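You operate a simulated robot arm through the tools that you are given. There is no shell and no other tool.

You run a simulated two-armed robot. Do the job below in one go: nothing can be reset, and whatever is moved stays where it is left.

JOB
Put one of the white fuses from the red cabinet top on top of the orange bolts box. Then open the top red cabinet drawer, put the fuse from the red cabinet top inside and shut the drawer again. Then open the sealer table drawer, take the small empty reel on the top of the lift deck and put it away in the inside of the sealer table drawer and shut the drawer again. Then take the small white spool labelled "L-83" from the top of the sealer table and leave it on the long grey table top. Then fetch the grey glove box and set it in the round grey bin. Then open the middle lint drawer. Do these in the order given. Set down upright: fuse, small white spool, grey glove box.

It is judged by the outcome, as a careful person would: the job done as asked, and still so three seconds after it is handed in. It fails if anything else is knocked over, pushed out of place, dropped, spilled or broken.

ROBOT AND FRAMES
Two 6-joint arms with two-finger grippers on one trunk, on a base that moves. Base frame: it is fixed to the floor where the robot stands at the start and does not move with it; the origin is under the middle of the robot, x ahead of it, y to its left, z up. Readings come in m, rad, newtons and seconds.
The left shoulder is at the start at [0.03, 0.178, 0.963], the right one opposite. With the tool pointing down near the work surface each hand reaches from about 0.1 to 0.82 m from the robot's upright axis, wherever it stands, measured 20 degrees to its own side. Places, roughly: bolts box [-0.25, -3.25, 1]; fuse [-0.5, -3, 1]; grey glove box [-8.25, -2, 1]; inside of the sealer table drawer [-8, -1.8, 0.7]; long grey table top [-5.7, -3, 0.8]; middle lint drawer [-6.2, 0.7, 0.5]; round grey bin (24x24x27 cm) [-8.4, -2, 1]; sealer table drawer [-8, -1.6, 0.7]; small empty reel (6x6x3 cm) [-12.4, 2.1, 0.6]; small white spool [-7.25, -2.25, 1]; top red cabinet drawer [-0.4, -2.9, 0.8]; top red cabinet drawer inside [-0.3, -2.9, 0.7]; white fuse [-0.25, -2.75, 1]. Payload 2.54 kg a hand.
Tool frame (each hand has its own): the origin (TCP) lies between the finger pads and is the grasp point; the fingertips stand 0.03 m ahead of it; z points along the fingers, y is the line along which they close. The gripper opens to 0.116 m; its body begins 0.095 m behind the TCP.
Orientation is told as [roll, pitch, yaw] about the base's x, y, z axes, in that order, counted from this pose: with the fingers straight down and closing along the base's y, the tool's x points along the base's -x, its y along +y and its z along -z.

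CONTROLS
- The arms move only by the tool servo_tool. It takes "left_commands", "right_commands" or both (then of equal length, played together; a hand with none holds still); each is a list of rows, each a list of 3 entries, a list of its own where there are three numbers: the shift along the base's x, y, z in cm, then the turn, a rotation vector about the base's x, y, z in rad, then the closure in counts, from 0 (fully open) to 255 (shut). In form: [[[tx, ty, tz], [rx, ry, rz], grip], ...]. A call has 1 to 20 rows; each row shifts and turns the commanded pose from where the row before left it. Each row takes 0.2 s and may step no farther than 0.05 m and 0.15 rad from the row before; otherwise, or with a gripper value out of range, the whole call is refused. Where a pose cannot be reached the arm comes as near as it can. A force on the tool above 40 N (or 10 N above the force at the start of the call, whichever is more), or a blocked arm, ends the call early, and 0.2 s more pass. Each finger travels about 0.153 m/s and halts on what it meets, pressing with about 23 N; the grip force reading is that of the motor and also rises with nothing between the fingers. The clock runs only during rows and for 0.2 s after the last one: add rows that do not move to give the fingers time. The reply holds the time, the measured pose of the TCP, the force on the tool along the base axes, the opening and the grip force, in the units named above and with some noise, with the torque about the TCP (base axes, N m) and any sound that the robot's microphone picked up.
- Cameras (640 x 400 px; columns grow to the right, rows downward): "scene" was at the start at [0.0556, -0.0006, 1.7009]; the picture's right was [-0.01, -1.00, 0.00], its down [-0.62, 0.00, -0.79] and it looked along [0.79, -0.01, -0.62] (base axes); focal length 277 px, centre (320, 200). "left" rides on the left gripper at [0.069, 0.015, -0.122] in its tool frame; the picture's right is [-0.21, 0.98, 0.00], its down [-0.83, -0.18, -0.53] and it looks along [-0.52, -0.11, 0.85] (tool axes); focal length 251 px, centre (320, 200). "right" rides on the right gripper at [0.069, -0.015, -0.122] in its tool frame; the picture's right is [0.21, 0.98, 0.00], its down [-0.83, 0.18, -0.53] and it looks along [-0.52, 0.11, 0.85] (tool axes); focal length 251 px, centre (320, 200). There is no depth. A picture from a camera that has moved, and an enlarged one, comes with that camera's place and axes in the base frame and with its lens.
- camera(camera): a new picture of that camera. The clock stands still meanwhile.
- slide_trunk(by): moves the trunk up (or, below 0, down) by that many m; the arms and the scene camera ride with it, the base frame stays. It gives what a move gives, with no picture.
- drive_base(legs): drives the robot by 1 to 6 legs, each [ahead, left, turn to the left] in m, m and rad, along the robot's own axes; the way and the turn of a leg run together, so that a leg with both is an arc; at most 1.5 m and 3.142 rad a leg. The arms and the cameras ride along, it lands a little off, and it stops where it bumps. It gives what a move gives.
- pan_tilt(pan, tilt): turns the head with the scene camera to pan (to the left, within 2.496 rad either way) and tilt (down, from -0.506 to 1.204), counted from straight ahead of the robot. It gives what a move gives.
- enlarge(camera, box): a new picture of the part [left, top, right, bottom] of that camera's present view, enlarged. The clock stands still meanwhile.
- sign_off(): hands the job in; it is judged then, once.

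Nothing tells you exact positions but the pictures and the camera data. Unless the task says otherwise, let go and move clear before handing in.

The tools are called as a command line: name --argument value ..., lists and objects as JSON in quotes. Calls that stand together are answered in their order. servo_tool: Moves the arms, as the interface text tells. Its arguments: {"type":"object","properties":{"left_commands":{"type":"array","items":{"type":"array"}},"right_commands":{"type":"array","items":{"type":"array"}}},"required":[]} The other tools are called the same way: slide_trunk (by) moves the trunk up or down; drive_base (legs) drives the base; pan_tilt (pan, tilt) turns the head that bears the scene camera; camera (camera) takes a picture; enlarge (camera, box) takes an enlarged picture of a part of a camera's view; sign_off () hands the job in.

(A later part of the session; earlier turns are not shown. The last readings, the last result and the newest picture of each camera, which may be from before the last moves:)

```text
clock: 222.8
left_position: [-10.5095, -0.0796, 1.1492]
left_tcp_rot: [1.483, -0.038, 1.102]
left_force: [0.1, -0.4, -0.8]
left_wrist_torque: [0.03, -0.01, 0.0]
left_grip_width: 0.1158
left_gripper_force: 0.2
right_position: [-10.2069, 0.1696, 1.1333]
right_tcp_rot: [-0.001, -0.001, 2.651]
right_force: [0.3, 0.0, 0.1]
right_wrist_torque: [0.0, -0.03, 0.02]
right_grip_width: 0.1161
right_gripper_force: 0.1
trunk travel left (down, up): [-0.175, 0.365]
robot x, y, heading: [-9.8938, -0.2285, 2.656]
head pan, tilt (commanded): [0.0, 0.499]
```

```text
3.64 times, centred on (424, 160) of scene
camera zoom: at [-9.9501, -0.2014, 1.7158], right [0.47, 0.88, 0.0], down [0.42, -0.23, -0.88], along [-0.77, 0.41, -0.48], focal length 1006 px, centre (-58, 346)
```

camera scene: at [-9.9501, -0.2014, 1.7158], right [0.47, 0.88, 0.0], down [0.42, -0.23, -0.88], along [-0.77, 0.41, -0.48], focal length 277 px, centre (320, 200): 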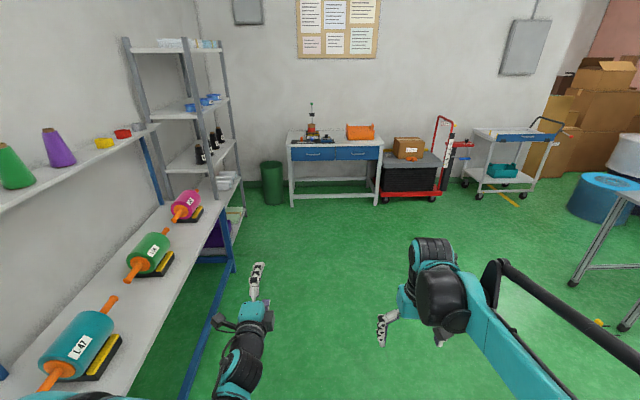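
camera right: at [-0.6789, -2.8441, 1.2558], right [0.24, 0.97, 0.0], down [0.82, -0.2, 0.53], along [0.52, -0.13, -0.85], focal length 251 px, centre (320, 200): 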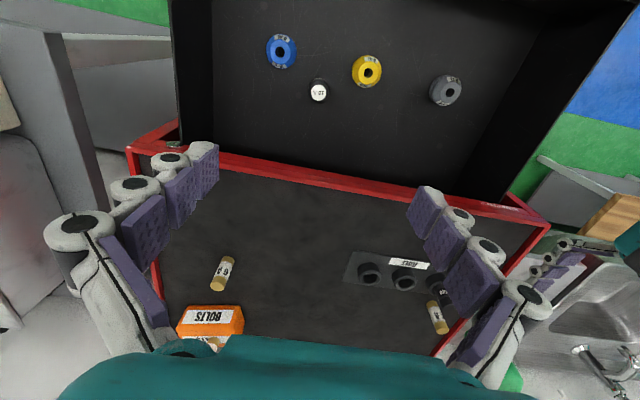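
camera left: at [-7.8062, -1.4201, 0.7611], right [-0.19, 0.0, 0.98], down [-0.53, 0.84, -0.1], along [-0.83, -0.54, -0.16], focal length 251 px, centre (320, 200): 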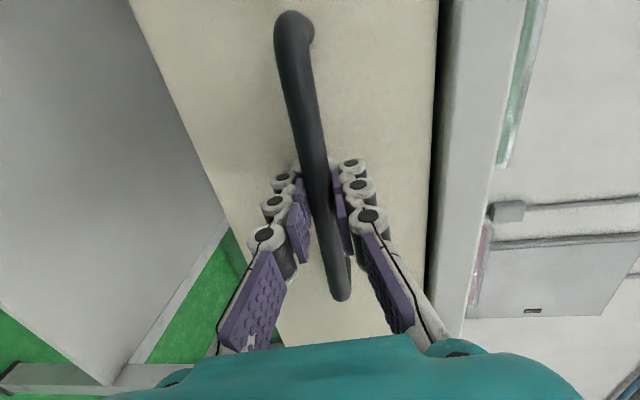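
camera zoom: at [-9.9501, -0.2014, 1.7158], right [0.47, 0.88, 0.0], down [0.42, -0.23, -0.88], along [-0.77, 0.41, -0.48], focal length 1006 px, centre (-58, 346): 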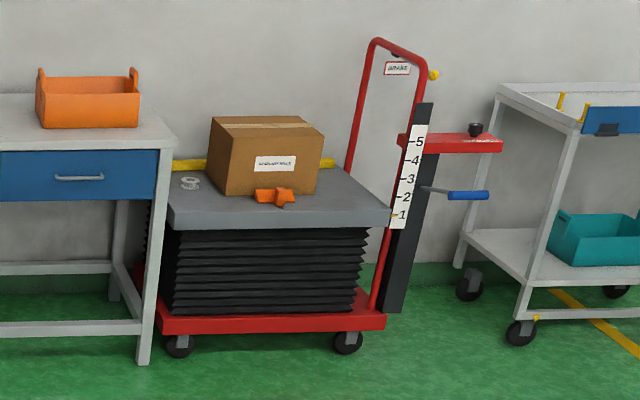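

The reel is at about [-12.455, 2.087, 0.556], roughly 24 cm behind the deck's front edge. I'll raise the left hand out of the way of the orange tray and approach, stopping short to check.

servo_tool --left_commands '[[[0, 0, 4], [0, 0, 0], 0], [[0, 0, 4], [0, 0, 0], 0], [[0, 0, 4], [0, 0, 0], 0], [[0, 0, 0], [0, 0, 0], 0]]'

drive_base --legs '[[0, 0, 0.046], [1.2, -0.5, 0], [0.95, -0.35, 0]]'

pan_tilt --pan -0.1 --tilt 0.8

camera --camera "scene"

```text
clock: 223.8
left_position: [-10.5113, -0.0789, 1.2692]
left_tcp_rot: [1.481, -0.038, 1.101]
left_force: [-0.1, -0.5, 0.3]
left_wrist_torque: [0.01, 0.05, -0.01]
left_grip_width: 0.1158
left_gripper_force: 0.0
right_position: [-10.2073, 0.1693, 1.1332]
right_tcp_rot: [-0.002, -0.001, 2.651]
right_force: [-1.1, 0.1, -0.2]
right_wrist_torque: [-0.06, -0.04, -0.03]
right_grip_width: 0.1159
right_gripper_force: 0.0
trunk travel left (down, up): [-0.175, 0.365]
robot x, y, heading: [-9.8936, -0.2306, 2.65]
head pan, tilt (commanded): [0.0, 0.499]
```

```text
clock: 235.5
left_position: [-12.1149, 1.5426, 1.2692]
left_tcp_rot: [1.484, -0.037, 1.169]
left_force: [-0.3, 0.5, 0.2]
left_wrist_torque: [-0.05, 0.0, 0.03]
left_grip_width: 0.116
left_gripper_force: 0.0
right_position: [-11.8269, 1.8098, 1.1327]
right_tcp_rot: [-0.001, 0.0, 2.719]
right_force: [1.0, 0.5, 0.6]
right_wrist_torque: [-0.03, -0.01, -0.02]
right_grip_width: 0.1159
right_gripper_force: 0.0
trunk travel left (down, up): [-0.175, 0.365]
robot x, y, heading: [-11.4886, 1.4355, 2.724]
head pan, tilt (commanded): [0.0, 0.499]
```

```text
clock: 236.3
left_position: [-12.1157, 1.5421, 1.2699]
left_tcp_rot: [1.484, -0.037, 1.169]
left_force: [0.4, 0.2, 0.0]
left_wrist_torque: [0.02, 0.0, -0.01]
left_grip_width: 0.1156
left_gripper_force: 0.0
right_position: [-11.8277, 1.8094, 1.1343]
right_tcp_rot: [-0.002, -0.001, 2.719]
right_force: [0.1, 1.0, -0.8]
right_wrist_torque: [0.01, -0.06, -0.01]
right_grip_width: 0.116
right_gripper_force: 0.1
trunk travel left (down, up): [-0.175, 0.365]
robot x, y, heading: [-11.4924, 1.4354, 2.715]
head pan, tilt (commanded): [-0.099, 0.799]
```

```text
taken
camera scene: at [-11.5336, 1.4603, 1.6899], right [0.5, 0.87, 0.0], down [0.62, -0.36, -0.7], along [-0.6, 0.35, -0.72], focal length 277 px, centre (320, 200)
```

scene: 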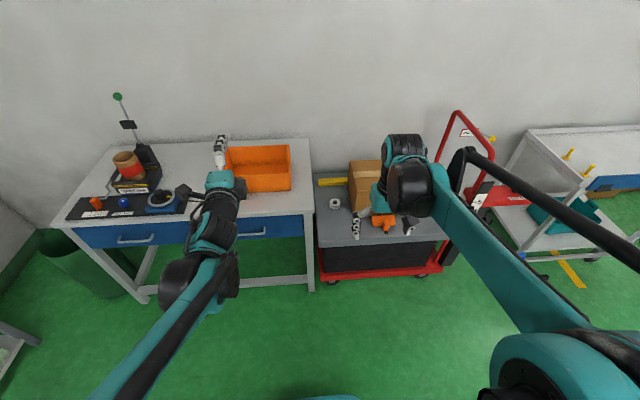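

The reel lies open and reachable beside the carton. I'll drive forward about 0.47 m so it comes within the right hand's reach.

drive_base --legs '[[0.3, 0, -0.01], [0.17, 0, 0]]'

camera --camera "scene"

camera --camera "right"

```text
clock: 239.4
left_position: [-12.544, 1.7419, 1.2694]
left_tcp_rot: [1.482, -0.039, 1.164]
left_force: [-0.7, 0.7, -0.1]
left_wrist_torque: [-0.01, 0.0, 0.03]
left_grip_width: 0.116
left_gripper_force: 0.1
right_position: [-12.2557, 2.0057, 1.1327]
right_tcp_rot: [-0.002, 0.004, 2.715]
right_force: [-0.6, 0.3, -0.3]
right_wrist_torque: [-0.01, -0.05, 0.01]
right_grip_width: 0.116
right_gripper_force: 0.0
trunk travel left (down, up): [-0.175, 0.365]
robot x, y, heading: [-11.9153, 1.6244, 2.717]
head pan, tilt (commanded): [-0.099, 0.799]
```

```text
taken
camera scene: at [-11.9626, 1.656, 1.6898], right [0.5, 0.86, 0.0], down [0.62, -0.36, -0.7], along [-0.6, 0.35, -0.72], focal length 277 px, centre (320, 200)
```

scene: 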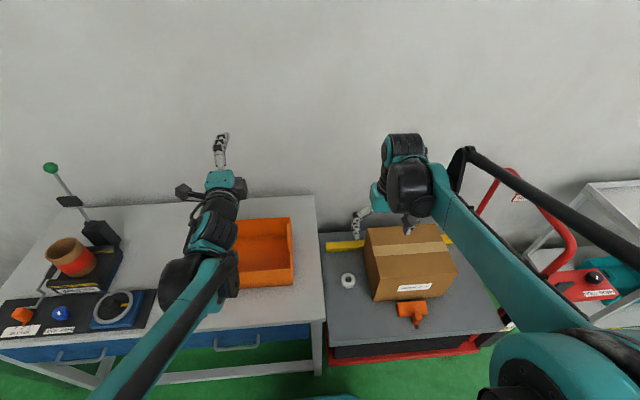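

```text
taken
camera right: at [-12.1858, 1.9913, 1.2551], right [-0.21, -0.98, 0.0], down [-0.83, 0.18, 0.53], along [-0.52, 0.11, -0.85], focal length 251 px, centre (320, 200)
```

right: 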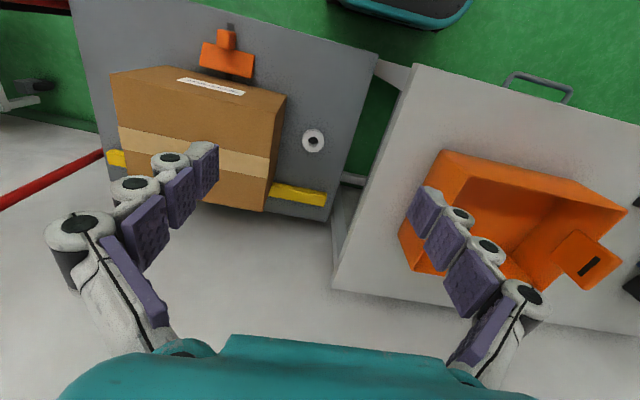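

Both cameras put the reel at about [-12.412, 2.061], lying flat with the carton about 8 cm to its right. I'll open only to about 8 cm so the finger clears the carton, then move above it and lower partway.

servo_tool --right_commands '[[[-3.9, 1.38, 0], [0, 0, 0], 79], [[-3.9, 1.38, 0], [0, 0, 0], 79], [[-3.9, 1.38, 0], [0, 0, 0], 79], [[-3.9, 1.38, 0], [0, 0, 0], 79], [[0, 0, -4.5], [0, 0, 0], 79], [[0, 0, -4.5], [0, 0, 0], 79], [[0, 0, -4.5], [0, 0, 0], 79], [[0, 0, -4.5], [0, 0, 0], 79], [[0, 0, -4.5], [0, 0, 0], 79], [[0, 0, -4.5], [0, 0, 0], 79], [[0, 0, 0], [0, 0, 0], 79]]'

camera --camera "right"

```text
clock: 241.8
left_position: [-12.5432, 1.7409, 1.2691]
left_tcp_rot: [1.483, -0.04, 1.164]
left_force: [0.3, -0.3, -0.1]
left_wrist_torque: [0.0, -0.02, 0.01]
left_grip_width: 0.1158
left_gripper_force: 0.1
right_position: [-12.4085, 2.0578, 0.8651]
right_tcp_rot: [-0.003, -0.002, 2.713]
right_force: [-0.3, 0.0, -0.6]
right_wrist_torque: [0.04, 0.0, -0.04]
right_grip_width: 0.0801
right_gripper_force: 0.0
trunk travel left (down, up): [-0.175, 0.365]
robot x, y, heading: [-11.9214, 1.6281, 2.716]
head pan, tilt (commanded): [-0.099, 0.799]
```

```text
taken
camera right: at [-12.3403, 2.0431, 0.9865], right [-0.21, -0.98, 0.0], down [-0.83, 0.18, 0.53], along [-0.52, 0.11, -0.85], focal length 251 px, centre (320, 200)
```

right: 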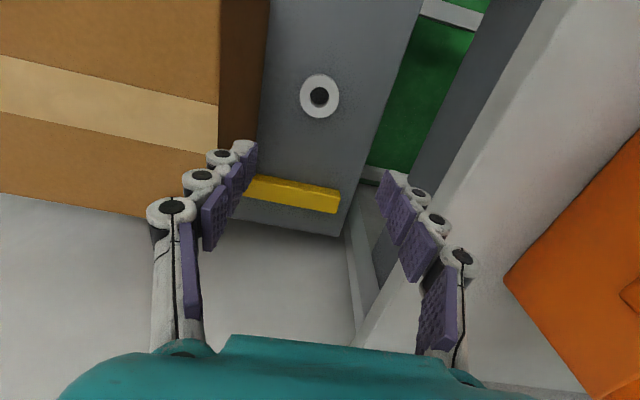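

Well centred above the reel, with clearance to the carton. Lowering.

servo_tool --right_commands '[[[0, 0, -4.5], [0, 0, 0], 79], [[0, 0, -4.5], [0, 0, 0], 79], [[0, 0, -4.5], [0, 0, 0], 79], [[0, 0, -4.5], [0, 0, 0], 79], [[0, 0, -4.5], [0, 0, 0], 79], [[0, 0, 0], [0, 0, 0], 79]]'

camera --camera "right"

camera --camera "scene"

```text
clock: 243.2
left_position: [-12.5418, 1.74, 1.2695]
left_tcp_rot: [1.484, -0.037, 1.165]
left_force: [-0.6, 0.0, -0.5]
left_wrist_torque: [-0.01, -0.02, 0.0]
left_grip_width: 0.116
left_gripper_force: 0.1
right_position: [-12.4088, 2.0596, 0.6379]
right_tcp_rot: [-0.001, 0.0, 2.715]
right_force: [-1.1, -0.3, 0.4]
right_wrist_torque: [0.05, -0.01, -0.02]
right_grip_width: 0.0798
right_gripper_force: 0.1
trunk travel left (down, up): [-0.175, 0.365]
robot x, y, heading: [-11.9171, 1.6237, 2.715]
head pan, tilt (commanded): [-0.099, 0.799]
```

```text
taken
camera right: at [-12.3406, 2.0453, 0.7595], right [-0.21, -0.98, 0.0], down [-0.83, 0.18, 0.53], along [-0.52, 0.11, -0.85], focal length 251 px, centre (320, 200)
```

right: 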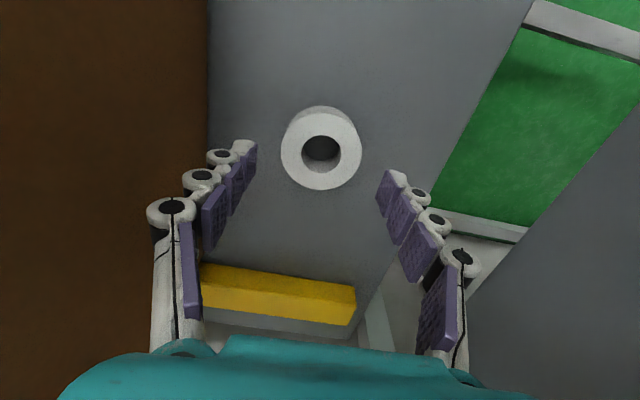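

```text
taken
camera scene: at [-11.9606, 1.6548, 1.6899], right [0.5, 0.86, 0.0], down [0.62, -0.36, -0.7], along [-0.6, 0.35, -0.72], focal length 277 px, centre (320, 200)
```

scene: 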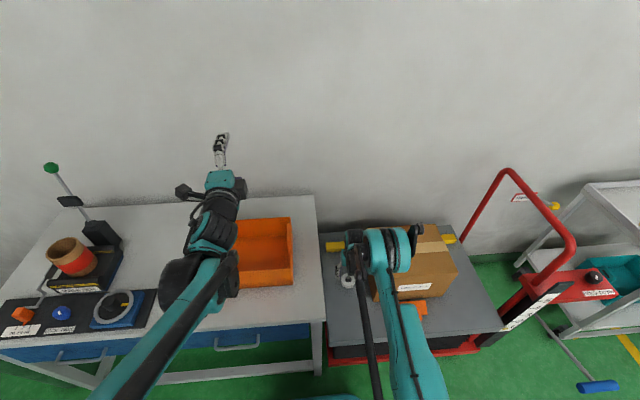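

Centred on the reel. I'll lower the last few centimetres with a force check.

servo_tool --right_commands '[[[0, 0, -2.5], [0, 0, 0], 79], [[0, 0, -1.8], [0, 0, 0], 79], [[0, 0, -0.5], [0, 0, 0], 79], [[0, 0, 0], [0, 0, 0], 79]]'

camera --camera "right"

```text
clock: 244.2
left_position: [-12.5426, 1.7404, 1.2697]
left_tcp_rot: [1.482, -0.038, 1.164]
left_force: [0.5, -0.1, -0.1]
left_wrist_torque: [-0.04, 0.01, 0.0]
left_grip_width: 0.1159
left_gripper_force: 0.2
right_position: [-12.4009, 2.0585, 0.6243]
right_tcp_rot: [-0.002, -0.001, 2.715]
right_force: [0.2, -0.4, 1.1]
right_wrist_torque: [0.0, 0.01, 0.02]
right_grip_width: 0.0801
right_gripper_force: 0.1
right hand out of reach, approached as far as the arm can: row 1, 2, 3
trunk travel left (down, up): [-0.175, 0.365]
robot x, y, heading: [-11.9164, 1.6259, 2.713]
head pan, tilt (commanded): [-0.099, 0.799]
```

```text
taken
camera right: at [-12.3334, 2.0425, 0.7469], right [-0.21, -0.98, 0.0], down [-0.83, 0.18, 0.53], along [-0.52, 0.11, -0.85], focal length 251 px, centre (320, 200)
```

right: 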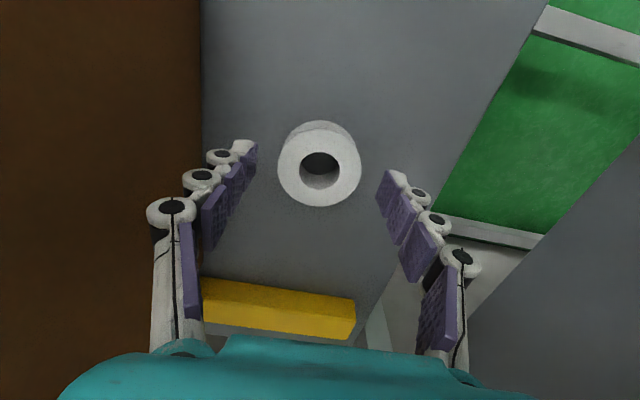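

The arm is at its lower limit, so I'll lower the trunk by 4 cm instead.

slide_trunk --by -0.04

servo_tool --right_commands '[[[-0.8, 0.15, 0], [0, 0, 0], 79], [[0, 0, 0], [0, 0, 0], 79]]'

camera --camera "right"

```text
clock: 245.0
left_position: [-12.5416, 1.7408, 1.2303]
left_tcp_rot: [1.484, -0.038, 1.165]
left_force: [0.2, 0.5, 0.3]
left_wrist_torque: [0.0, -0.01, -0.03]
left_grip_width: 0.1157
left_gripper_force: 0.0
right_position: [-12.4019, 2.0587, 0.5855]
right_tcp_rot: [-0.001, 0.001, 2.714]
right_force: [-0.7, 0.8, 0.2]
right_wrist_torque: [0.01, -0.01, -0.01]
right_grip_width: 0.0799
right_gripper_force: 0.1
trunk travel left (down, up): [-0.135, 0.405]
robot x, y, heading: [-11.9181, 1.6317, 2.716]
head pan, tilt (commanded): [-0.099, 0.799]
```

```text
clock: 245.6
left_position: [-12.5424, 1.7408, 1.2297]
left_tcp_rot: [1.484, -0.039, 1.164]
left_force: [0.3, 0.2, -0.1]
left_wrist_torque: [0.01, -0.01, -0.03]
left_grip_width: 0.1161
left_gripper_force: 0.0
right_position: [-12.4073, 2.0585, 0.5881]
right_tcp_rot: [-0.002, -0.003, 2.713]
right_force: [-0.1, 0.2, -0.5]
right_wrist_torque: [-0.01, -0.03, -0.01]
right_grip_width: 0.08
right_gripper_force: 0.1
right hand out of reach, approached as far as the arm can: row 1
trunk travel left (down, up): [-0.135, 0.405]
robot x, y, heading: [-11.9151, 1.6262, 2.715]
head pan, tilt (commanded): [-0.099, 0.799]
```

```text
taken
camera right: at [-12.3394, 2.0438, 0.7098], right [-0.21, -0.98, 0.0], down [-0.83, 0.18, 0.53], along [-0.52, 0.11, -0.85], focal length 251 px, centre (320, 200)
```

right: 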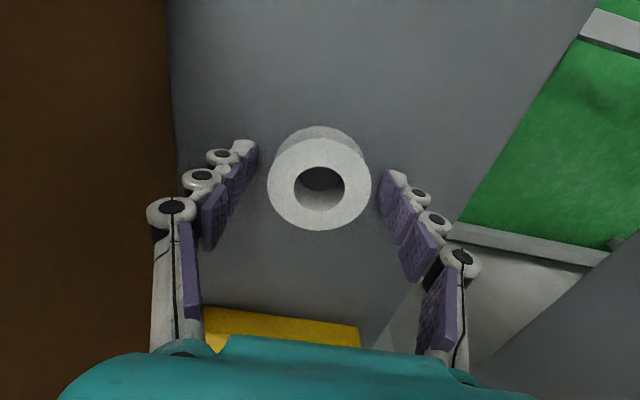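

The reel's top is just below the TCP and its body is between the fingertips. Closing.

servo_tool --right_commands '[[[0, 0, -0.2], [0, 0, 0], 100], [[0, 0, 0], [0, 0, 0], 130], [[0, 0, 0], [0, 0, 0], 200], [[0, 0, 0], [0, 0, 0], 255], [[0, 0, 0], [0, 0, 0], 255]]'

camera --camera "right"

```text
clock: 246.8
left_position: [-12.5432, 1.7402, 1.2301]
left_tcp_rot: [1.482, -0.038, 1.165]
left_force: [0.1, -0.7, 0.5]
left_wrist_torque: [0.02, 0.0, -0.01]
left_grip_width: 0.1162
left_gripper_force: 0.0
right_position: [-12.4072, 2.0585, 0.588]
right_tcp_rot: [-0.001, -0.002, 2.713]
right_force: [-3.6, -1.4, 11.6]
right_wrist_torque: [-0.21, 0.11, -0.02]
right_grip_width: 0.0584
right_gripper_force: 23.0
trunk travel left (down, up): [-0.135, 0.405]
robot x, y, heading: [-11.9131, 1.625, 2.715]
head pan, tilt (commanded): [-0.099, 0.799]
```

```text
taken
camera right: at [-12.3388, 2.0431, 0.71], right [-0.21, -0.98, 0.0], down [-0.83, 0.18, 0.54], along [-0.52, 0.11, -0.84], focal length 251 px, centre (320, 200)
```

right: 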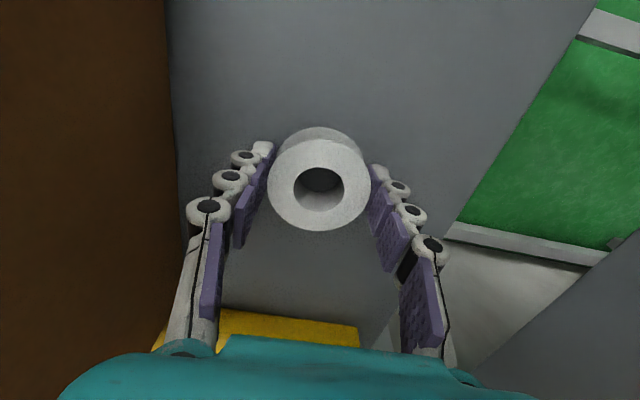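

The reel is gripped at 58 mm. I'll lift it gently and check that it comes along.

servo_tool --right_commands '[[[0, 0, 1], [0, 0, 0], 255], [[0, 0, 2], [0, 0, 0], 255], [[0, 0, 3], [0, 0, 0], 255], [[0, 0, 4], [0, 0, 0], 255], [[0, 0, 4], [0, 0, 0], 255], [[0, 0, 0], [0, 0, 0], 255]]'

camera --camera "right"

```text
clock: 248.2
left_position: [-12.5422, 1.7421, 1.2282]
left_tcp_rot: [1.484, -0.039, 1.165]
left_force: [-0.3, -0.4, -0.7]
left_wrist_torque: [0.0, 0.0, 0.01]
left_grip_width: 0.1159
left_gripper_force: 0.1
right_position: [-12.4086, 2.0578, 0.7264]
right_tcp_rot: [-0.002, -0.001, 2.714]
right_force: [-0.2, 0.1, -0.6]
right_wrist_torque: [-0.04, 0.0, -0.01]
right_grip_width: 0.0586
right_gripper_force: 23.3
trunk travel left (down, up): [-0.135, 0.405]
robot x, y, heading: [-11.9176, 1.6254, 2.706]
head pan, tilt (commanded): [-0.099, 0.799]
```

```text
taken
camera right: at [-12.34, 2.0427, 0.8482], right [-0.21, -0.98, 0.0], down [-0.83, 0.18, 0.53], along [-0.52, 0.11, -0.85], focal length 251 px, centre (320, 200)
```

right: 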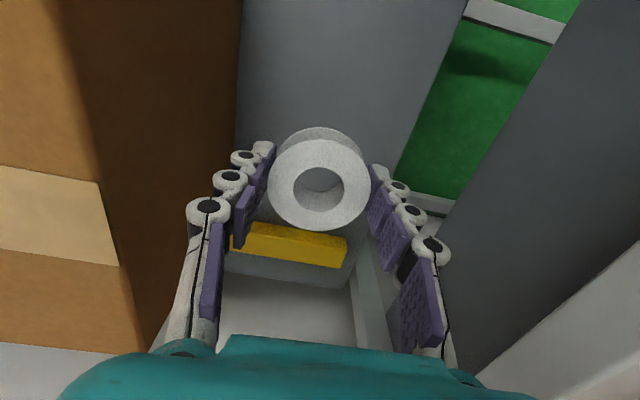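

The reel came up cleanly. I'll raise it well clear, then back away from the lift.

servo_tool --right_commands '[[[0, 0, 4.5], [0, 0, 0], 255], [[0, 0, 4.5], [0, 0, 0], 255], [[0, 0, 4.5], [0, 0, 0], 255], [[0, 0, 4.5], [0, 0, 0], 255], [[0, 0, 4.5], [0, 0, 0], 255], [[0, 0, 4.5], [0, 0, 0], 255], [[0, 0, 4.5], [0, 0, 0], 255], [[0, 0, 4.5], [0, 0, 0], 255], [[3.9, -1.38, 0], [0, 0, 0], 255], [[3.9, -1.38, 0], [0, 0, 0], 255], [[3.9, -1.38, 0], [0, 0, 0], 255], [[0, 0, 0], [0, 0, 0], 255]]'

slide_trunk --by 0.04

drive_base --legs '[[-0.5, 0, 0]]'

camera --camera "scene"

camera --camera "right"

```text
clock: 250.8
left_position: [-12.5434, 1.7409, 1.2287]
left_tcp_rot: [1.483, -0.04, 1.164]
left_force: [-0.4, -0.3, 0.7]
left_wrist_torque: [0.01, -0.01, 0.0]
left_grip_width: 0.1157
left_gripper_force: 0.0
right_position: [-12.2932, 2.0174, 1.0854]
right_tcp_rot: [-0.002, 0.0, 2.713]
right_force: [-1.0, 0.6, -1.0]
right_wrist_torque: [-0.05, -0.04, -0.03]
right_grip_width: 0.0584
right_gripper_force: 23.0
trunk travel left (down, up): [-0.135, 0.405]
robot x, y, heading: [-11.9193, 1.6255, 2.715]
head pan, tilt (commanded): [-0.099, 0.799]
```

```text
clock: 251.7
left_position: [-12.5429, 1.7417, 1.2688]
left_tcp_rot: [1.481, -0.038, 1.164]
left_force: [0.0, -0.2, -1.3]
left_wrist_torque: [-0.05, 0.01, -0.02]
left_grip_width: 0.1159
left_gripper_force: 0.2
right_position: [-12.2918, 2.0163, 1.1251]
right_tcp_rot: [-0.002, -0.001, 2.714]
right_force: [-0.5, -0.4, -0.1]
right_wrist_torque: [0.02, -0.05, 0.03]
right_grip_width: 0.0586
right_gripper_force: 22.9
trunk travel left (down, up): [-0.175, 0.365]
robot x, y, heading: [-11.919, 1.6277, 2.716]
head pan, tilt (commanded): [-0.099, 0.799]
```

```text
clock: 254.6
left_position: [-12.0893, 1.5374, 1.2691]
left_tcp_rot: [1.484, -0.039, 1.16]
left_force: [0.2, -0.4, -0.3]
left_wrist_torque: [-0.02, 0.0, -0.01]
left_grip_width: 0.1162
left_gripper_force: 0.1
right_position: [-11.8384, 1.812, 1.1255]
right_tcp_rot: [-0.001, -0.001, 2.708]
right_force: [1.2, -0.8, -1.4]
right_wrist_torque: [-0.02, 0.04, 0.03]
right_grip_width: 0.0585
right_gripper_force: 23.1
trunk travel left (down, up): [-0.175, 0.365]
robot x, y, heading: [-11.4668, 1.4176, 2.708]
head pan, tilt (commanded): [-0.099, 0.799]
```

```text
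taken
camera scene: at [-11.5086, 1.4479, 1.6899], right [0.51, 0.86, 0.0], down [0.62, -0.36, -0.7], along [-0.6, 0.35, -0.72], focal length 277 px, centre (320, 200)
```

scene: 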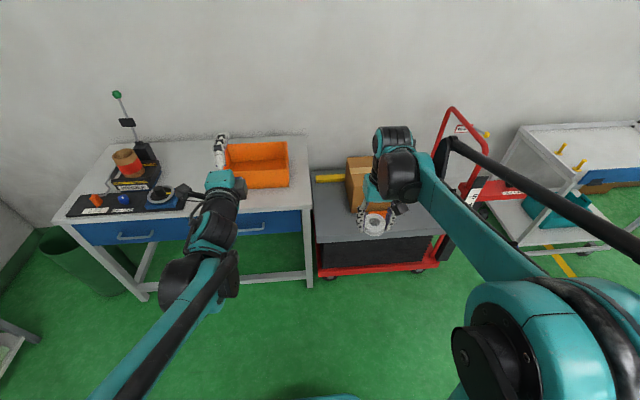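

```text
taken
camera right: at [-11.7693, 1.795, 1.2479], right [-0.21, -0.98, 0.0], down [-0.83, 0.18, 0.53], along [-0.52, 0.12, -0.85], focal length 251 px, centre (320, 200)
```

right: 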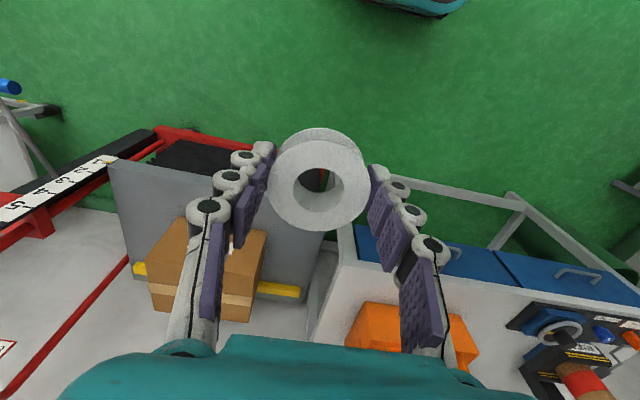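

The reel is secure. I'll retrace the route backwards to the sealer table in stages.

drive_base --legs '[[-1.3, 0.65, -0.007], [-0.5, 0.27, 0], [-1.0, 0, 0]]'

```text
clock: 269.5
left_position: [-9.8932, -0.4479, 1.2694]
left_tcp_rot: [1.485, -0.038, 1.206]
left_force: [1.5, -0.6, -0.4]
left_wrist_torque: [0.01, 0.0, 0.0]
left_grip_width: 0.116
left_gripper_force: 0.1
right_position: [-9.6544, -0.1622, 1.1268]
right_tcp_rot: [-0.001, -0.002, 2.755]
right_force: [0.4, -0.5, 0.0]
right_wrist_torque: [-0.01, 0.01, -0.02]
right_grip_width: 0.0582
right_gripper_force: 23.0
trunk travel left (down, up): [-0.175, 0.365]
robot x, y, heading: [-9.2644, -0.5373, 2.755]
head pan, tilt (commanded): [-0.099, 0.799]
```

Position is good, but the heading has drifted by 0.05 rad. I'll correct it and continue around the table corner.

drive_base --legs '[[0, 0, -0.054], [-0.7, 0.05, 0], [-0.4, -0.5, 0], [-0.4, -0.45, 0]]'

camera --camera "scene"

```text
clock: 279.9
left_position: [-8.1365, -0.2493, 1.2689]
left_tcp_rot: [1.484, -0.038, 1.133]
left_force: [1.0, 0.0, 0.4]
left_wrist_torque: [0.0, -0.02, 0.01]
left_grip_width: 0.1161
left_gripper_force: 0.0
right_position: [-7.8784, 0.0194, 1.1271]
right_tcp_rot: [-0.001, -0.003, 2.681]
right_force: [-0.2, -0.4, 1.7]
right_wrist_torque: [0.0, 0.01, 0.01]
right_grip_width: 0.0583
right_gripper_force: 23.1
trunk travel left (down, up): [-0.175, 0.365]
robot x, y, heading: [-7.5137, -0.3821, 2.685]
head pan, tilt (commanded): [-0.099, 0.799]
```

```text
taken
camera scene: at [-7.5582, -0.3522, 1.6899], right [0.53, 0.85, 0.0], down [0.61, -0.38, -0.7], along [-0.59, 0.37, -0.72], focal length 277 px, centre (320, 200)
```

scene: 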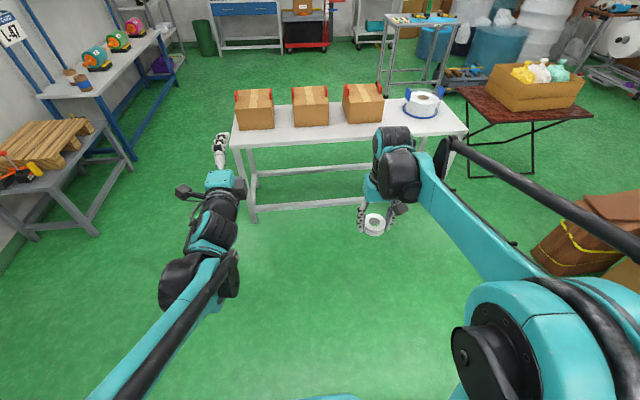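

Now I'll turn left to face the sealer table again and look into the open drawer.

drive_base --legs '[[0, 0, 1.588]]'

pan_tilt --pan 0.0 --tilt 0.75

camera --camera "scene"

```text
clock: 284.2
left_position: [-7.6332, -1.0062, 1.2686]
left_tcp_rot: [1.483, -0.04, 2.729]
left_force: [0.2, 0.0, -0.2]
left_wrist_torque: [0.01, 0.03, -0.03]
left_grip_width: 0.1159
left_gripper_force: 0.1
right_position: [-7.9083, -0.7546, 1.1252]
right_tcp_rot: [-0.003, 0.001, -2.004]
right_force: [0.5, 0.7, -0.3]
right_wrist_torque: [-0.02, 0.01, 0.01]
right_grip_width: 0.0585
right_gripper_force: 22.8
trunk travel left (down, up): [-0.175, 0.365]
robot x, y, heading: [-7.5168, -0.3783, -2.007]
head pan, tilt (commanded): [-0.099, 0.799]
```

```text
clock: 284.9
left_position: [-7.6343, -1.0057, 1.2692]
left_tcp_rot: [1.482, -0.037, 2.73]
left_force: [-0.4, 0.1, 0.0]
left_wrist_torque: [0.0, 0.03, 0.0]
left_grip_width: 0.1161
left_gripper_force: 0.1
right_position: [-7.9085, -0.7546, 1.1257]
right_tcp_rot: [-0.002, -0.001, -2.003]
right_force: [-0.6, -0.2, -0.4]
right_wrist_torque: [0.02, 0.0, 0.0]
right_grip_width: 0.0582
right_gripper_force: 22.9
trunk travel left (down, up): [-0.175, 0.365]
robot x, y, heading: [-7.5194, -0.3855, -2.002]
head pan, tilt (commanded): [0.0, 0.75]
```

```text
taken
camera scene: at [-7.5396, -0.4303, 1.6938], right [-0.91, 0.42, 0.0], down [0.29, 0.62, -0.73], along [-0.31, -0.66, -0.68], focal length 277 px, centre (320, 200)
```

scene: 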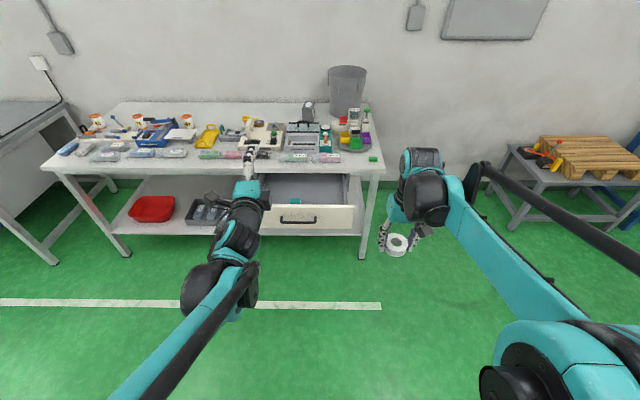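

The drawer is still open and the reel is in my right hand. I'll drive in so the drawer's free right half comes within reach.

drive_base --legs '[[0.3, 0.12, -0.008], [0.18, 0, 0]]'

pan_tilt --pan -0.1 --tilt 0.95

camera --camera "scene"

camera --camera "right"

```text
clock: 288.1
left_position: [-7.7296, -1.4905, 1.2692]
left_tcp_rot: [1.482, -0.038, 2.719]
left_force: [-0.1, -0.3, -0.6]
left_wrist_torque: [-0.01, 0.0, -0.01]
left_grip_width: 0.1156
left_gripper_force: 0.1
right_position: [-8.0005, -1.2358, 1.1255]
right_tcp_rot: [-0.002, 0.0, -2.013]
right_force: [-0.8, -0.4, -0.1]
right_wrist_torque: [0.06, -0.03, -0.01]
right_grip_width: 0.058
right_gripper_force: 22.9
trunk travel left (down, up): [-0.175, 0.365]
robot x, y, heading: [-7.6053, -0.8664, -2.009]
head pan, tilt (commanded): [0.0, 0.75]
```

```text
clock: 288.8
left_position: [-7.7295, -1.4896, 1.2702]
left_tcp_rot: [1.483, -0.037, 2.718]
left_force: [-0.2, -0.6, -0.6]
left_wrist_torque: [0.01, 0.01, -0.02]
left_grip_width: 0.1162
left_gripper_force: 0.0
right_position: [-8.0013, -1.2353, 1.1256]
right_tcp_rot: [-0.002, -0.002, -2.012]
right_force: [0.3, -0.2, -0.5]
right_wrist_torque: [0.01, -0.02, -0.01]
right_grip_width: 0.058
right_gripper_force: 22.9
trunk travel left (down, up): [-0.175, 0.365]
robot x, y, heading: [-7.6057, -0.8661, -2.02]
head pan, tilt (commanded): [-0.099, 0.949]
```

```text
taken
camera scene: at [-7.6316, -0.9015, 1.6784], right [-0.86, 0.52, 0.0], down [0.42, 0.7, -0.58], along [-0.3, -0.5, -0.81], focal length 277 px, centre (320, 200)
```

scene: 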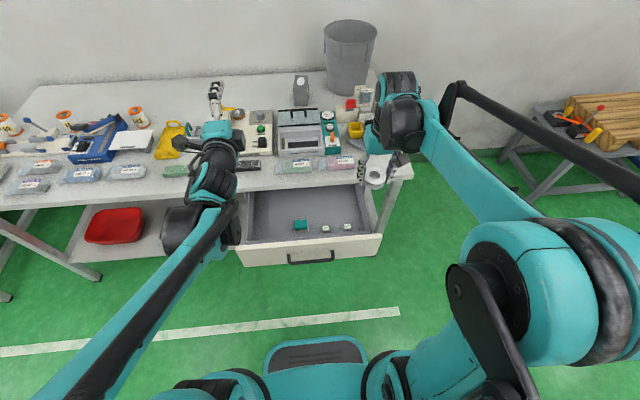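

```text
taken
camera right: at [-7.9856, -1.1661, 1.2478], right [0.97, -0.22, 0.0], down [-0.19, -0.82, 0.53], along [-0.12, -0.52, -0.85], focal length 251 px, centre (320, 200)
```

right: 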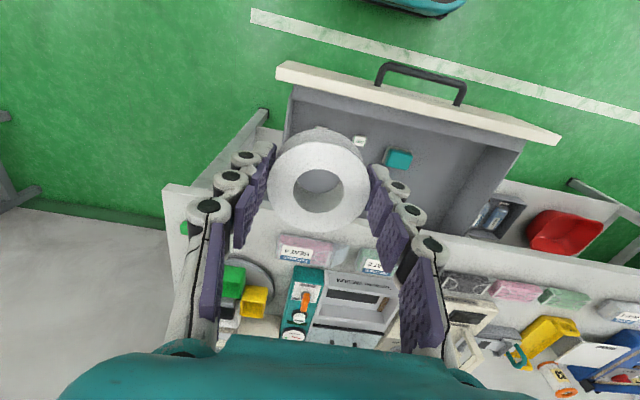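

The drawer holds a teal box and two small white items near the front. The clear floor behind them, around [-8.005, -1.424], is where the reel should go. Moving above it.

servo_tool --right_commands '[[[-0.1, -4.7, 0], [0, 0, 0], 255], [[-0.1, -4.7, 0], [0, 0, 0], 255], [[-0.1, -4.7, 0], [0, 0, 0], 255], [[-0.1, -4.7, 0], [0, 0, 0], 255], [[0, 0, -4], [0, 0, 0], 255], [[0, 0, -4], [0, 0, 0], 255], [[0, 0, -4], [0, 0, 0], 255], [[0, 0, 0], [0, 0, 0], 255]]'

camera --camera "right"

camera --camera "scene"

```text
clock: 290.6
left_position: [-7.7292, -1.4893, 1.2699]
left_tcp_rot: [1.484, -0.037, 2.719]
left_force: [0.1, 0.1, -0.2]
left_wrist_torque: [0.03, 0.02, -0.04]
left_grip_width: 0.116
left_gripper_force: 0.1
right_position: [-8.0041, -1.423, 1.0047]
right_tcp_rot: [-0.003, 0.001, -2.013]
right_force: [0.1, -0.4, -0.7]
right_wrist_torque: [0.01, 0.01, 0.04]
right_grip_width: 0.0584
right_gripper_force: 23.2
trunk travel left (down, up): [-0.175, 0.365]
robot x, y, heading: [-7.5999, -0.8638, -2.019]
head pan, tilt (commanded): [-0.099, 0.949]
```

```text
taken
camera right: at [-7.9889, -1.3546, 1.1265], right [0.97, -0.22, 0.0], down [-0.19, -0.82, 0.53], along [-0.12, -0.52, -0.85], focal length 251 px, centre (320, 200)
```

right: 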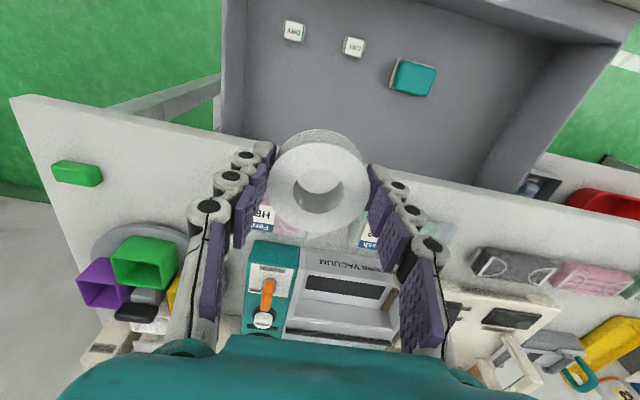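

```text
taken
camera scene: at [-7.6315, -0.9019, 1.6784], right [-0.86, 0.52, 0.0], down [0.42, 0.7, -0.58], along [-0.3, -0.5, -0.81], focal length 277 px, centre (320, 200)
```

scene: 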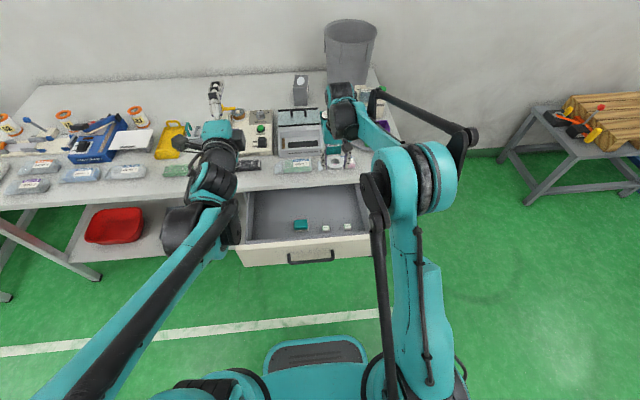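

The landing spot is clear floor behind the "DRY" packets. I'll shift 1 cm towards me for table-edge clearance and lower.

servo_tool --right_commands '[[[0.43, 0.9, -3], [0, 0, 0], 255], [[0, 0, -4], [0, 0, 0], 255], [[0, 0, -4], [0, 0, 0], 255], [[0, 0, -4], [0, 0, 0], 255], [[0, 0, -4], [0, 0, 0], 255], [[0, 0, -3], [0, 0, 0], 255], [[0, 0, 0], [0, 0, 0], 255]]'

camera --camera "right"

enlarge --camera "scene" --box '[230, 130, 430, 270]'

```text
clock: 292.2
left_position: [-7.7293, -1.4888, 1.2701]
left_tcp_rot: [1.484, -0.038, 2.719]
left_force: [0.5, 0.2, -0.1]
left_wrist_torque: [-0.02, -0.03, -0.01]
left_grip_width: 0.1161
left_gripper_force: 0.0
right_position: [-8.0003, -1.4153, 0.7853]
right_tcp_rot: [-0.002, 0.0, -2.01]
right_force: [-0.4, 0.0, 0.1]
right_wrist_torque: [0.04, 0.03, -0.02]
right_grip_width: 0.058
right_gripper_force: 22.6
trunk travel left (down, up): [-0.175, 0.365]
robot x, y, heading: [-7.605, -0.8658, -2.018]
head pan, tilt (commanded): [-0.099, 0.949]
```

```text
taken
camera right: at [-7.9843, -1.3468, 0.907], right [0.97, -0.22, 0.0], down [-0.19, -0.82, 0.53], along [-0.12, -0.52, -0.85], focal length 251 px, centre (320, 200)
```

right: 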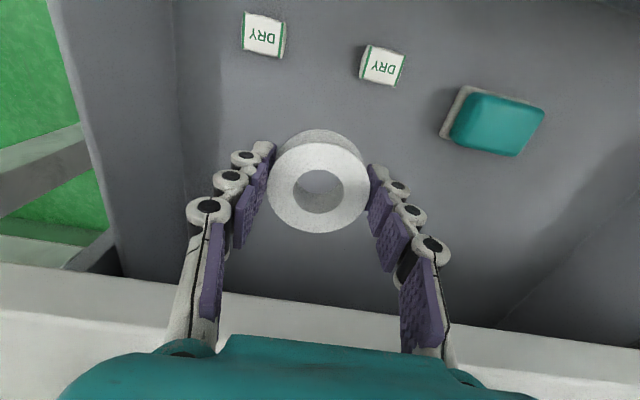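

```text
2.86 times, centred on (330, 200) of scene
camera zoom: at [-7.6316, -0.9016, 1.6784], right [-0.86, 0.52, 0.0], down [0.42, 0.7, -0.58], along [-0.3, -0.5, -0.81], focal length 790 px, centre (291, 200)
```

zoom: 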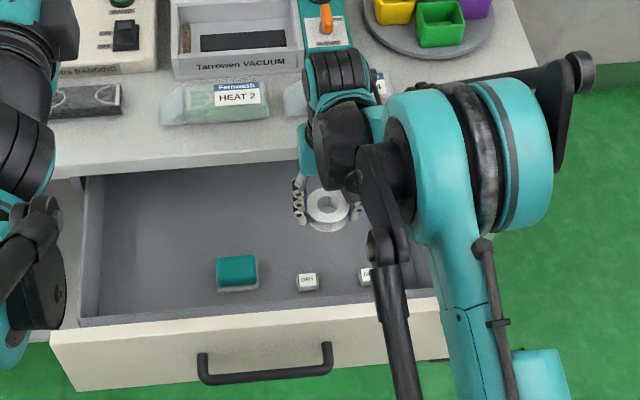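

Clear all round. Lowering the last stretch until contact.

servo_tool --right_commands '[[[0, 0, -2], [0, 0, 0], 255], [[0, 0, -1.5], [0, 0, 0], 255], [[0, 0, -0.5], [0, 0, 0], 255], [[0, 0, 0], [0, 0, 0], 255]]'

servo_tool --right_commands '[[[0, 0, -0.5], [0, 0, 0], 255], [[0, 0, -0.5], [0, 0, 0], 255], [[0, 0, 0], [0, 0, 0], 255]]'

camera --camera "right"

```text
clock: 293.2
left_position: [-7.7291, -1.4904, 1.2691]
left_tcp_rot: [1.483, -0.038, 2.718]
left_force: [-0.1, -0.2, 0.0]
left_wrist_torque: [0.0, 0.02, -0.04]
left_grip_width: 0.116
left_gripper_force: 0.0
right_position: [-8.0007, -1.4128, 0.7458]
right_tcp_rot: [-0.002, 0.0, -2.012]
right_force: [0.3, 0.0, -0.8]
right_wrist_torque: [0.0, 0.02, 0.02]
right_grip_width: 0.0583
right_gripper_force: 23.0
trunk travel left (down, up): [-0.175, 0.365]
robot x, y, heading: [-7.6056, -0.8662, -2.012]
head pan, tilt (commanded): [-0.099, 0.949]
```

```text
clock: 294.0
left_position: [-7.7285, -1.4887, 1.2699]
left_tcp_rot: [1.481, -0.039, 2.72]
left_force: [-0.2, -0.3, 0.2]
left_wrist_torque: [0.02, 0.01, -0.01]
left_grip_width: 0.1159
left_gripper_force: 0.0
right_position: [-8.0012, -1.4143, 0.7362]
right_tcp_rot: [-0.002, 0.0, -2.012]
right_force: [0.4, 1.2, 0.4]
right_wrist_torque: [0.01, 0.01, 0.01]
right_grip_width: 0.0583
right_gripper_force: 22.7
trunk travel left (down, up): [-0.175, 0.365]
robot x, y, heading: [-7.6039, -0.8657, -2.016]
head pan, tilt (commanded): [-0.099, 0.949]
```

```text
taken
camera right: at [-7.9854, -1.3456, 0.8576], right [0.97, -0.22, 0.0], down [-0.19, -0.82, 0.53], along [-0.12, -0.52, -0.85], focal length 251 px, centre (320, 200)
```

right: 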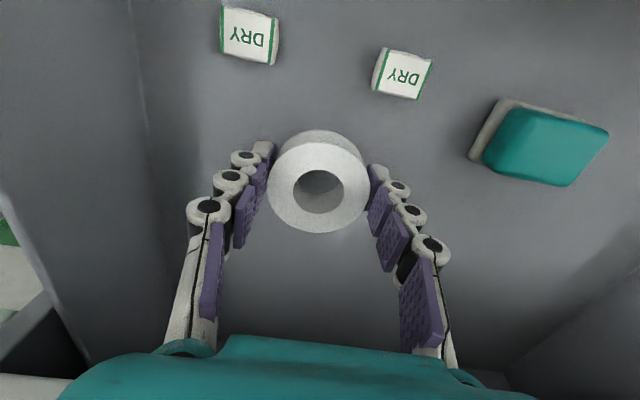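

No contact yet; continuing down.

servo_tool --right_commands '[[[0, 0, -0.5], [0, 0, 0], 255], [[0, 0, -0.4], [0, 0, 0], 255], [[0, 0, -0.4], [0, 0, 0], 255], [[0, 0, 0], [0, 0, 0], 255]]'

servo_tool --right_commands '[[[0, 0, -0.4], [0, 0, 0], 255], [[0, 0, -0.3], [0, 0, 0], 255], [[0, 0, 0], [0, 0, 0], 255]]'

```text
clock: 295.0
left_position: [-7.7292, -1.4889, 1.2689]
left_tcp_rot: [1.484, -0.036, 2.719]
left_force: [-0.6, 0.4, -0.3]
left_wrist_torque: [0.03, 0.0, 0.01]
left_grip_width: 0.1162
left_gripper_force: 0.0
right_position: [-8.0, -1.4139, 0.7226]
right_tcp_rot: [-0.001, 0.0, -2.012]
right_force: [0.4, 0.0, 0.4]
right_wrist_torque: [0.01, 0.0, -0.03]
right_grip_width: 0.0585
right_gripper_force: 23.4
trunk travel left (down, up): [-0.175, 0.365]
robot x, y, heading: [-7.609, -0.8705, -2.012]
head pan, tilt (commanded): [-0.099, 0.949]
```

```text
clock: 295.8
left_position: [-7.7311, -1.4905, 1.2683]
left_tcp_rot: [1.483, -0.038, 2.72]
left_force: [0.4, 0.0, -0.5]
left_wrist_torque: [-0.04, 0.01, 0.0]
left_grip_width: 0.1159
left_gripper_force: 0.0
right_position: [-8.0003, -1.4135, 0.7159]
right_tcp_rot: [-0.002, 0.0, -2.012]
right_force: [-0.5, -0.1, 0.1]
right_wrist_torque: [0.0, 0.0, -0.01]
right_grip_width: 0.0585
right_gripper_force: 23.1
trunk travel left (down, up): [-0.175, 0.365]
robot x, y, heading: [-7.6077, -0.8682, -2.017]
head pan, tilt (commanded): [-0.099, 0.949]
```

servo_tool --right_commands '[[[0, 0, -0.3], [0, 0, 0], 255], [[0, 0, -0.3], [0, 0, 0], 255], [[0, 0, 0], [0, 0, 0], 255]]'

servo_tool --right_commands '[[[0, 0, -0.3], [0, 0, 0], 255], [[0, 0, -0.3], [0, 0, 0], 255], [[0, 0, 0], [0, 0, 0], 255]]'

camera --camera "right"

```text
clock: 296.6
left_position: [-7.7292, -1.4899, 1.27]
left_tcp_rot: [1.484, -0.038, 2.72]
left_force: [-0.5, 0.3, -0.1]
left_wrist_torque: [0.0, -0.01, 0.0]
left_grip_width: 0.116
left_gripper_force: 0.1
right_position: [-8.001, -1.4133, 0.7106]
right_tcp_rot: [-0.002, 0.001, -2.012]
right_force: [-0.2, -0.2, 0.1]
right_wrist_torque: [-0.01, 0.0, 0.01]
right_grip_width: 0.0584
right_gripper_force: 23.1
trunk travel left (down, up): [-0.175, 0.365]
robot x, y, heading: [-7.6057, -0.8674, -2.011]
head pan, tilt (commanded): [-0.099, 0.949]
```

```text
clock: 297.3
left_position: [-7.7274, -1.4875, 1.2704]
left_tcp_rot: [1.486, -0.039, 2.721]
left_force: [0.3, -0.3, -0.3]
left_wrist_torque: [-0.02, 0.02, -0.03]
left_grip_width: 0.116
left_gripper_force: 0.1
right_position: [-8.0013, -1.4136, 0.7092]
right_tcp_rot: [-0.001, -0.003, -2.014]
right_force: [-0.3, -0.9, 32.7]
right_wrist_torque: [-0.03, -0.5, 0.01]
right_grip_width: 0.0586
right_gripper_force: 22.9
trunk travel left (down, up): [-0.175, 0.365]
robot x, y, heading: [-7.6086, -0.8683, -2.01]
head pan, tilt (commanded): [-0.099, 0.949]
stopped in row 3 (right hand): the force on the tool passed its limit at 44 N (the readings are from after the stop); the commanded pose is now the measured one
```

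```text
taken
camera right: at [-7.9857, -1.3449, 0.8309], right [0.97, -0.22, 0.0], down [-0.19, -0.82, 0.54], along [-0.12, -0.52, -0.84], focal length 251 px, centre (320, 200)
```

right: 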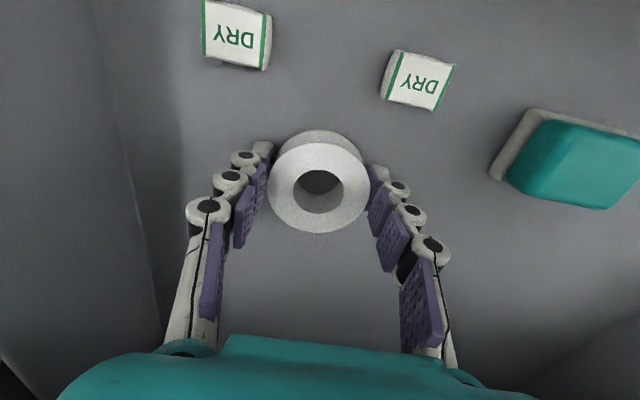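

Solid contact: the reel is on the drawer floor. I'll ease up 1.5 mm and open gently.

servo_tool --right_commands '[[[0, 0, 0.15], [0, 0, 0], 255], [[0, 0, 0], [0, 0, 0], 128], [[0, 0, 0], [0, 0, 0], 118], [[0, 0, 0], [0, 0, 0], 108], [[0, 0, 0], [0, 0, 0], 96], [[0, 0, 0], [0, 0, 0], 96]]'

camera --camera "right"

```text
clock: 298.7
left_position: [-7.7289, -1.4902, 1.2697]
left_tcp_rot: [1.484, -0.038, 2.721]
left_force: [0.9, 0.5, 0.5]
left_wrist_torque: [-0.03, 0.03, 0.04]
left_grip_width: 0.1165
left_gripper_force: 0.0
right_position: [-8.0017, -1.4144, 0.7075]
right_tcp_rot: [-0.004, -0.001, -2.014]
right_force: [0.4, 0.0, -0.8]
right_wrist_torque: [0.0, 0.0, -0.01]
right_grip_width: 0.0722
right_gripper_force: 0.0
trunk travel left (down, up): [-0.175, 0.365]
robot x, y, heading: [-7.6056, -0.8652, -2.015]
head pan, tilt (commanded): [-0.099, 0.949]
```

```text
taken
camera right: at [-7.9862, -1.3459, 0.8296], right [0.97, -0.22, 0.0], down [-0.19, -0.82, 0.53], along [-0.12, -0.52, -0.85], focal length 251 px, centre (320, 200)
```

right: 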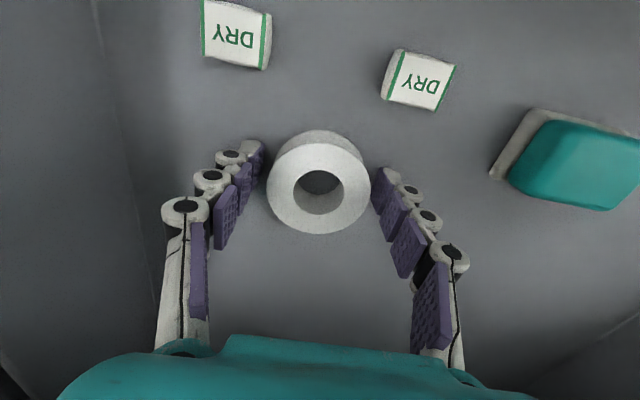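

Released and centred. I'll lift straight out, then back off a little and check the drawer.

servo_tool --right_commands '[[[0, 0, 0], [0, 0, 0], 80], [[0, 0, 1.5], [0, 0, 0], 80], [[0, 0, 4], [0, 0, 0], 80], [[0, 0, 4.5], [0, 0, 0], 80], [[0, 0, 4.5], [0, 0, 0], 80], [[0, 0, 4.5], [0, 0, 0], 80], [[0, 0, 4.5], [0, 0, 0], 80], [[0, 0, 4.5], [0, 0, 0], 80], [[0, 0, 4.5], [0, 0, 0], 80], [[0, 0, 4.5], [0, 0, 0], 40], [[0.1, 4.5, 2], [0, 0, 0], 0], [[0.1, 4.5, 0], [0, 0, 0], 0], [[0.1, 4.5, 0], [0, 0, 0], 0], [[0, 0, 0], [0, 0, 0], 0]]'

camera --camera "scene"

camera --camera "right"

```text
clock: 301.7
left_position: [-7.7293, -1.4912, 1.2685]
left_tcp_rot: [1.484, -0.038, 2.719]
left_force: [-0.6, -1.1, -0.1]
left_wrist_torque: [-0.01, -0.01, 0.02]
left_grip_width: 0.116
left_gripper_force: 0.0
right_position: [-7.999, -1.2809, 1.0975]
right_tcp_rot: [-0.002, 0.001, -2.013]
right_force: [0.7, 0.2, -0.2]
right_wrist_torque: [0.02, -0.05, -0.02]
right_grip_width: 0.1159
right_gripper_force: 0.1
trunk travel left (down, up): [-0.175, 0.365]
robot x, y, heading: [-7.6068, -0.8694, -2.011]
head pan, tilt (commanded): [-0.099, 0.949]
```

```text
taken
camera scene: at [-7.6322, -0.9038, 1.6782], right [-0.86, 0.52, 0.0], down [0.42, 0.7, -0.58], along [-0.3, -0.5, -0.81], focal length 277 px, centre (320, 200)
```

scene: 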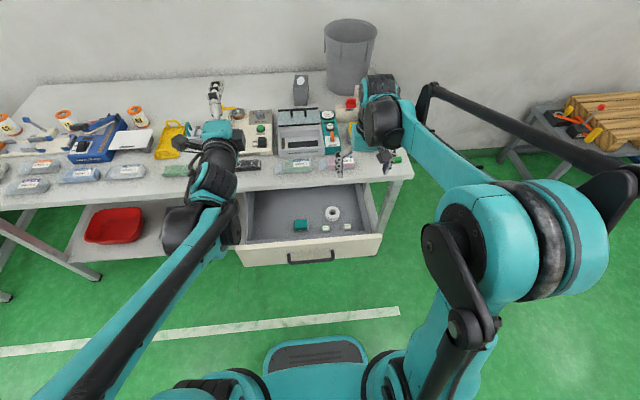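

```text
taken
camera right: at [-7.9828, -1.2127, 1.2199], right [0.97, -0.22, 0.0], down [-0.19, -0.82, 0.53], along [-0.12, -0.52, -0.85], focal length 251 px, centre (320, 200)
```

right: 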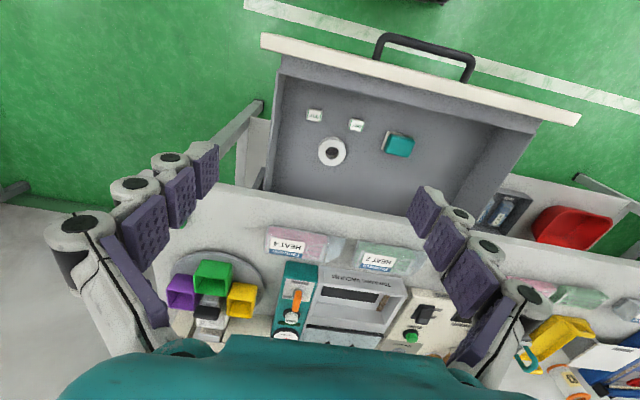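

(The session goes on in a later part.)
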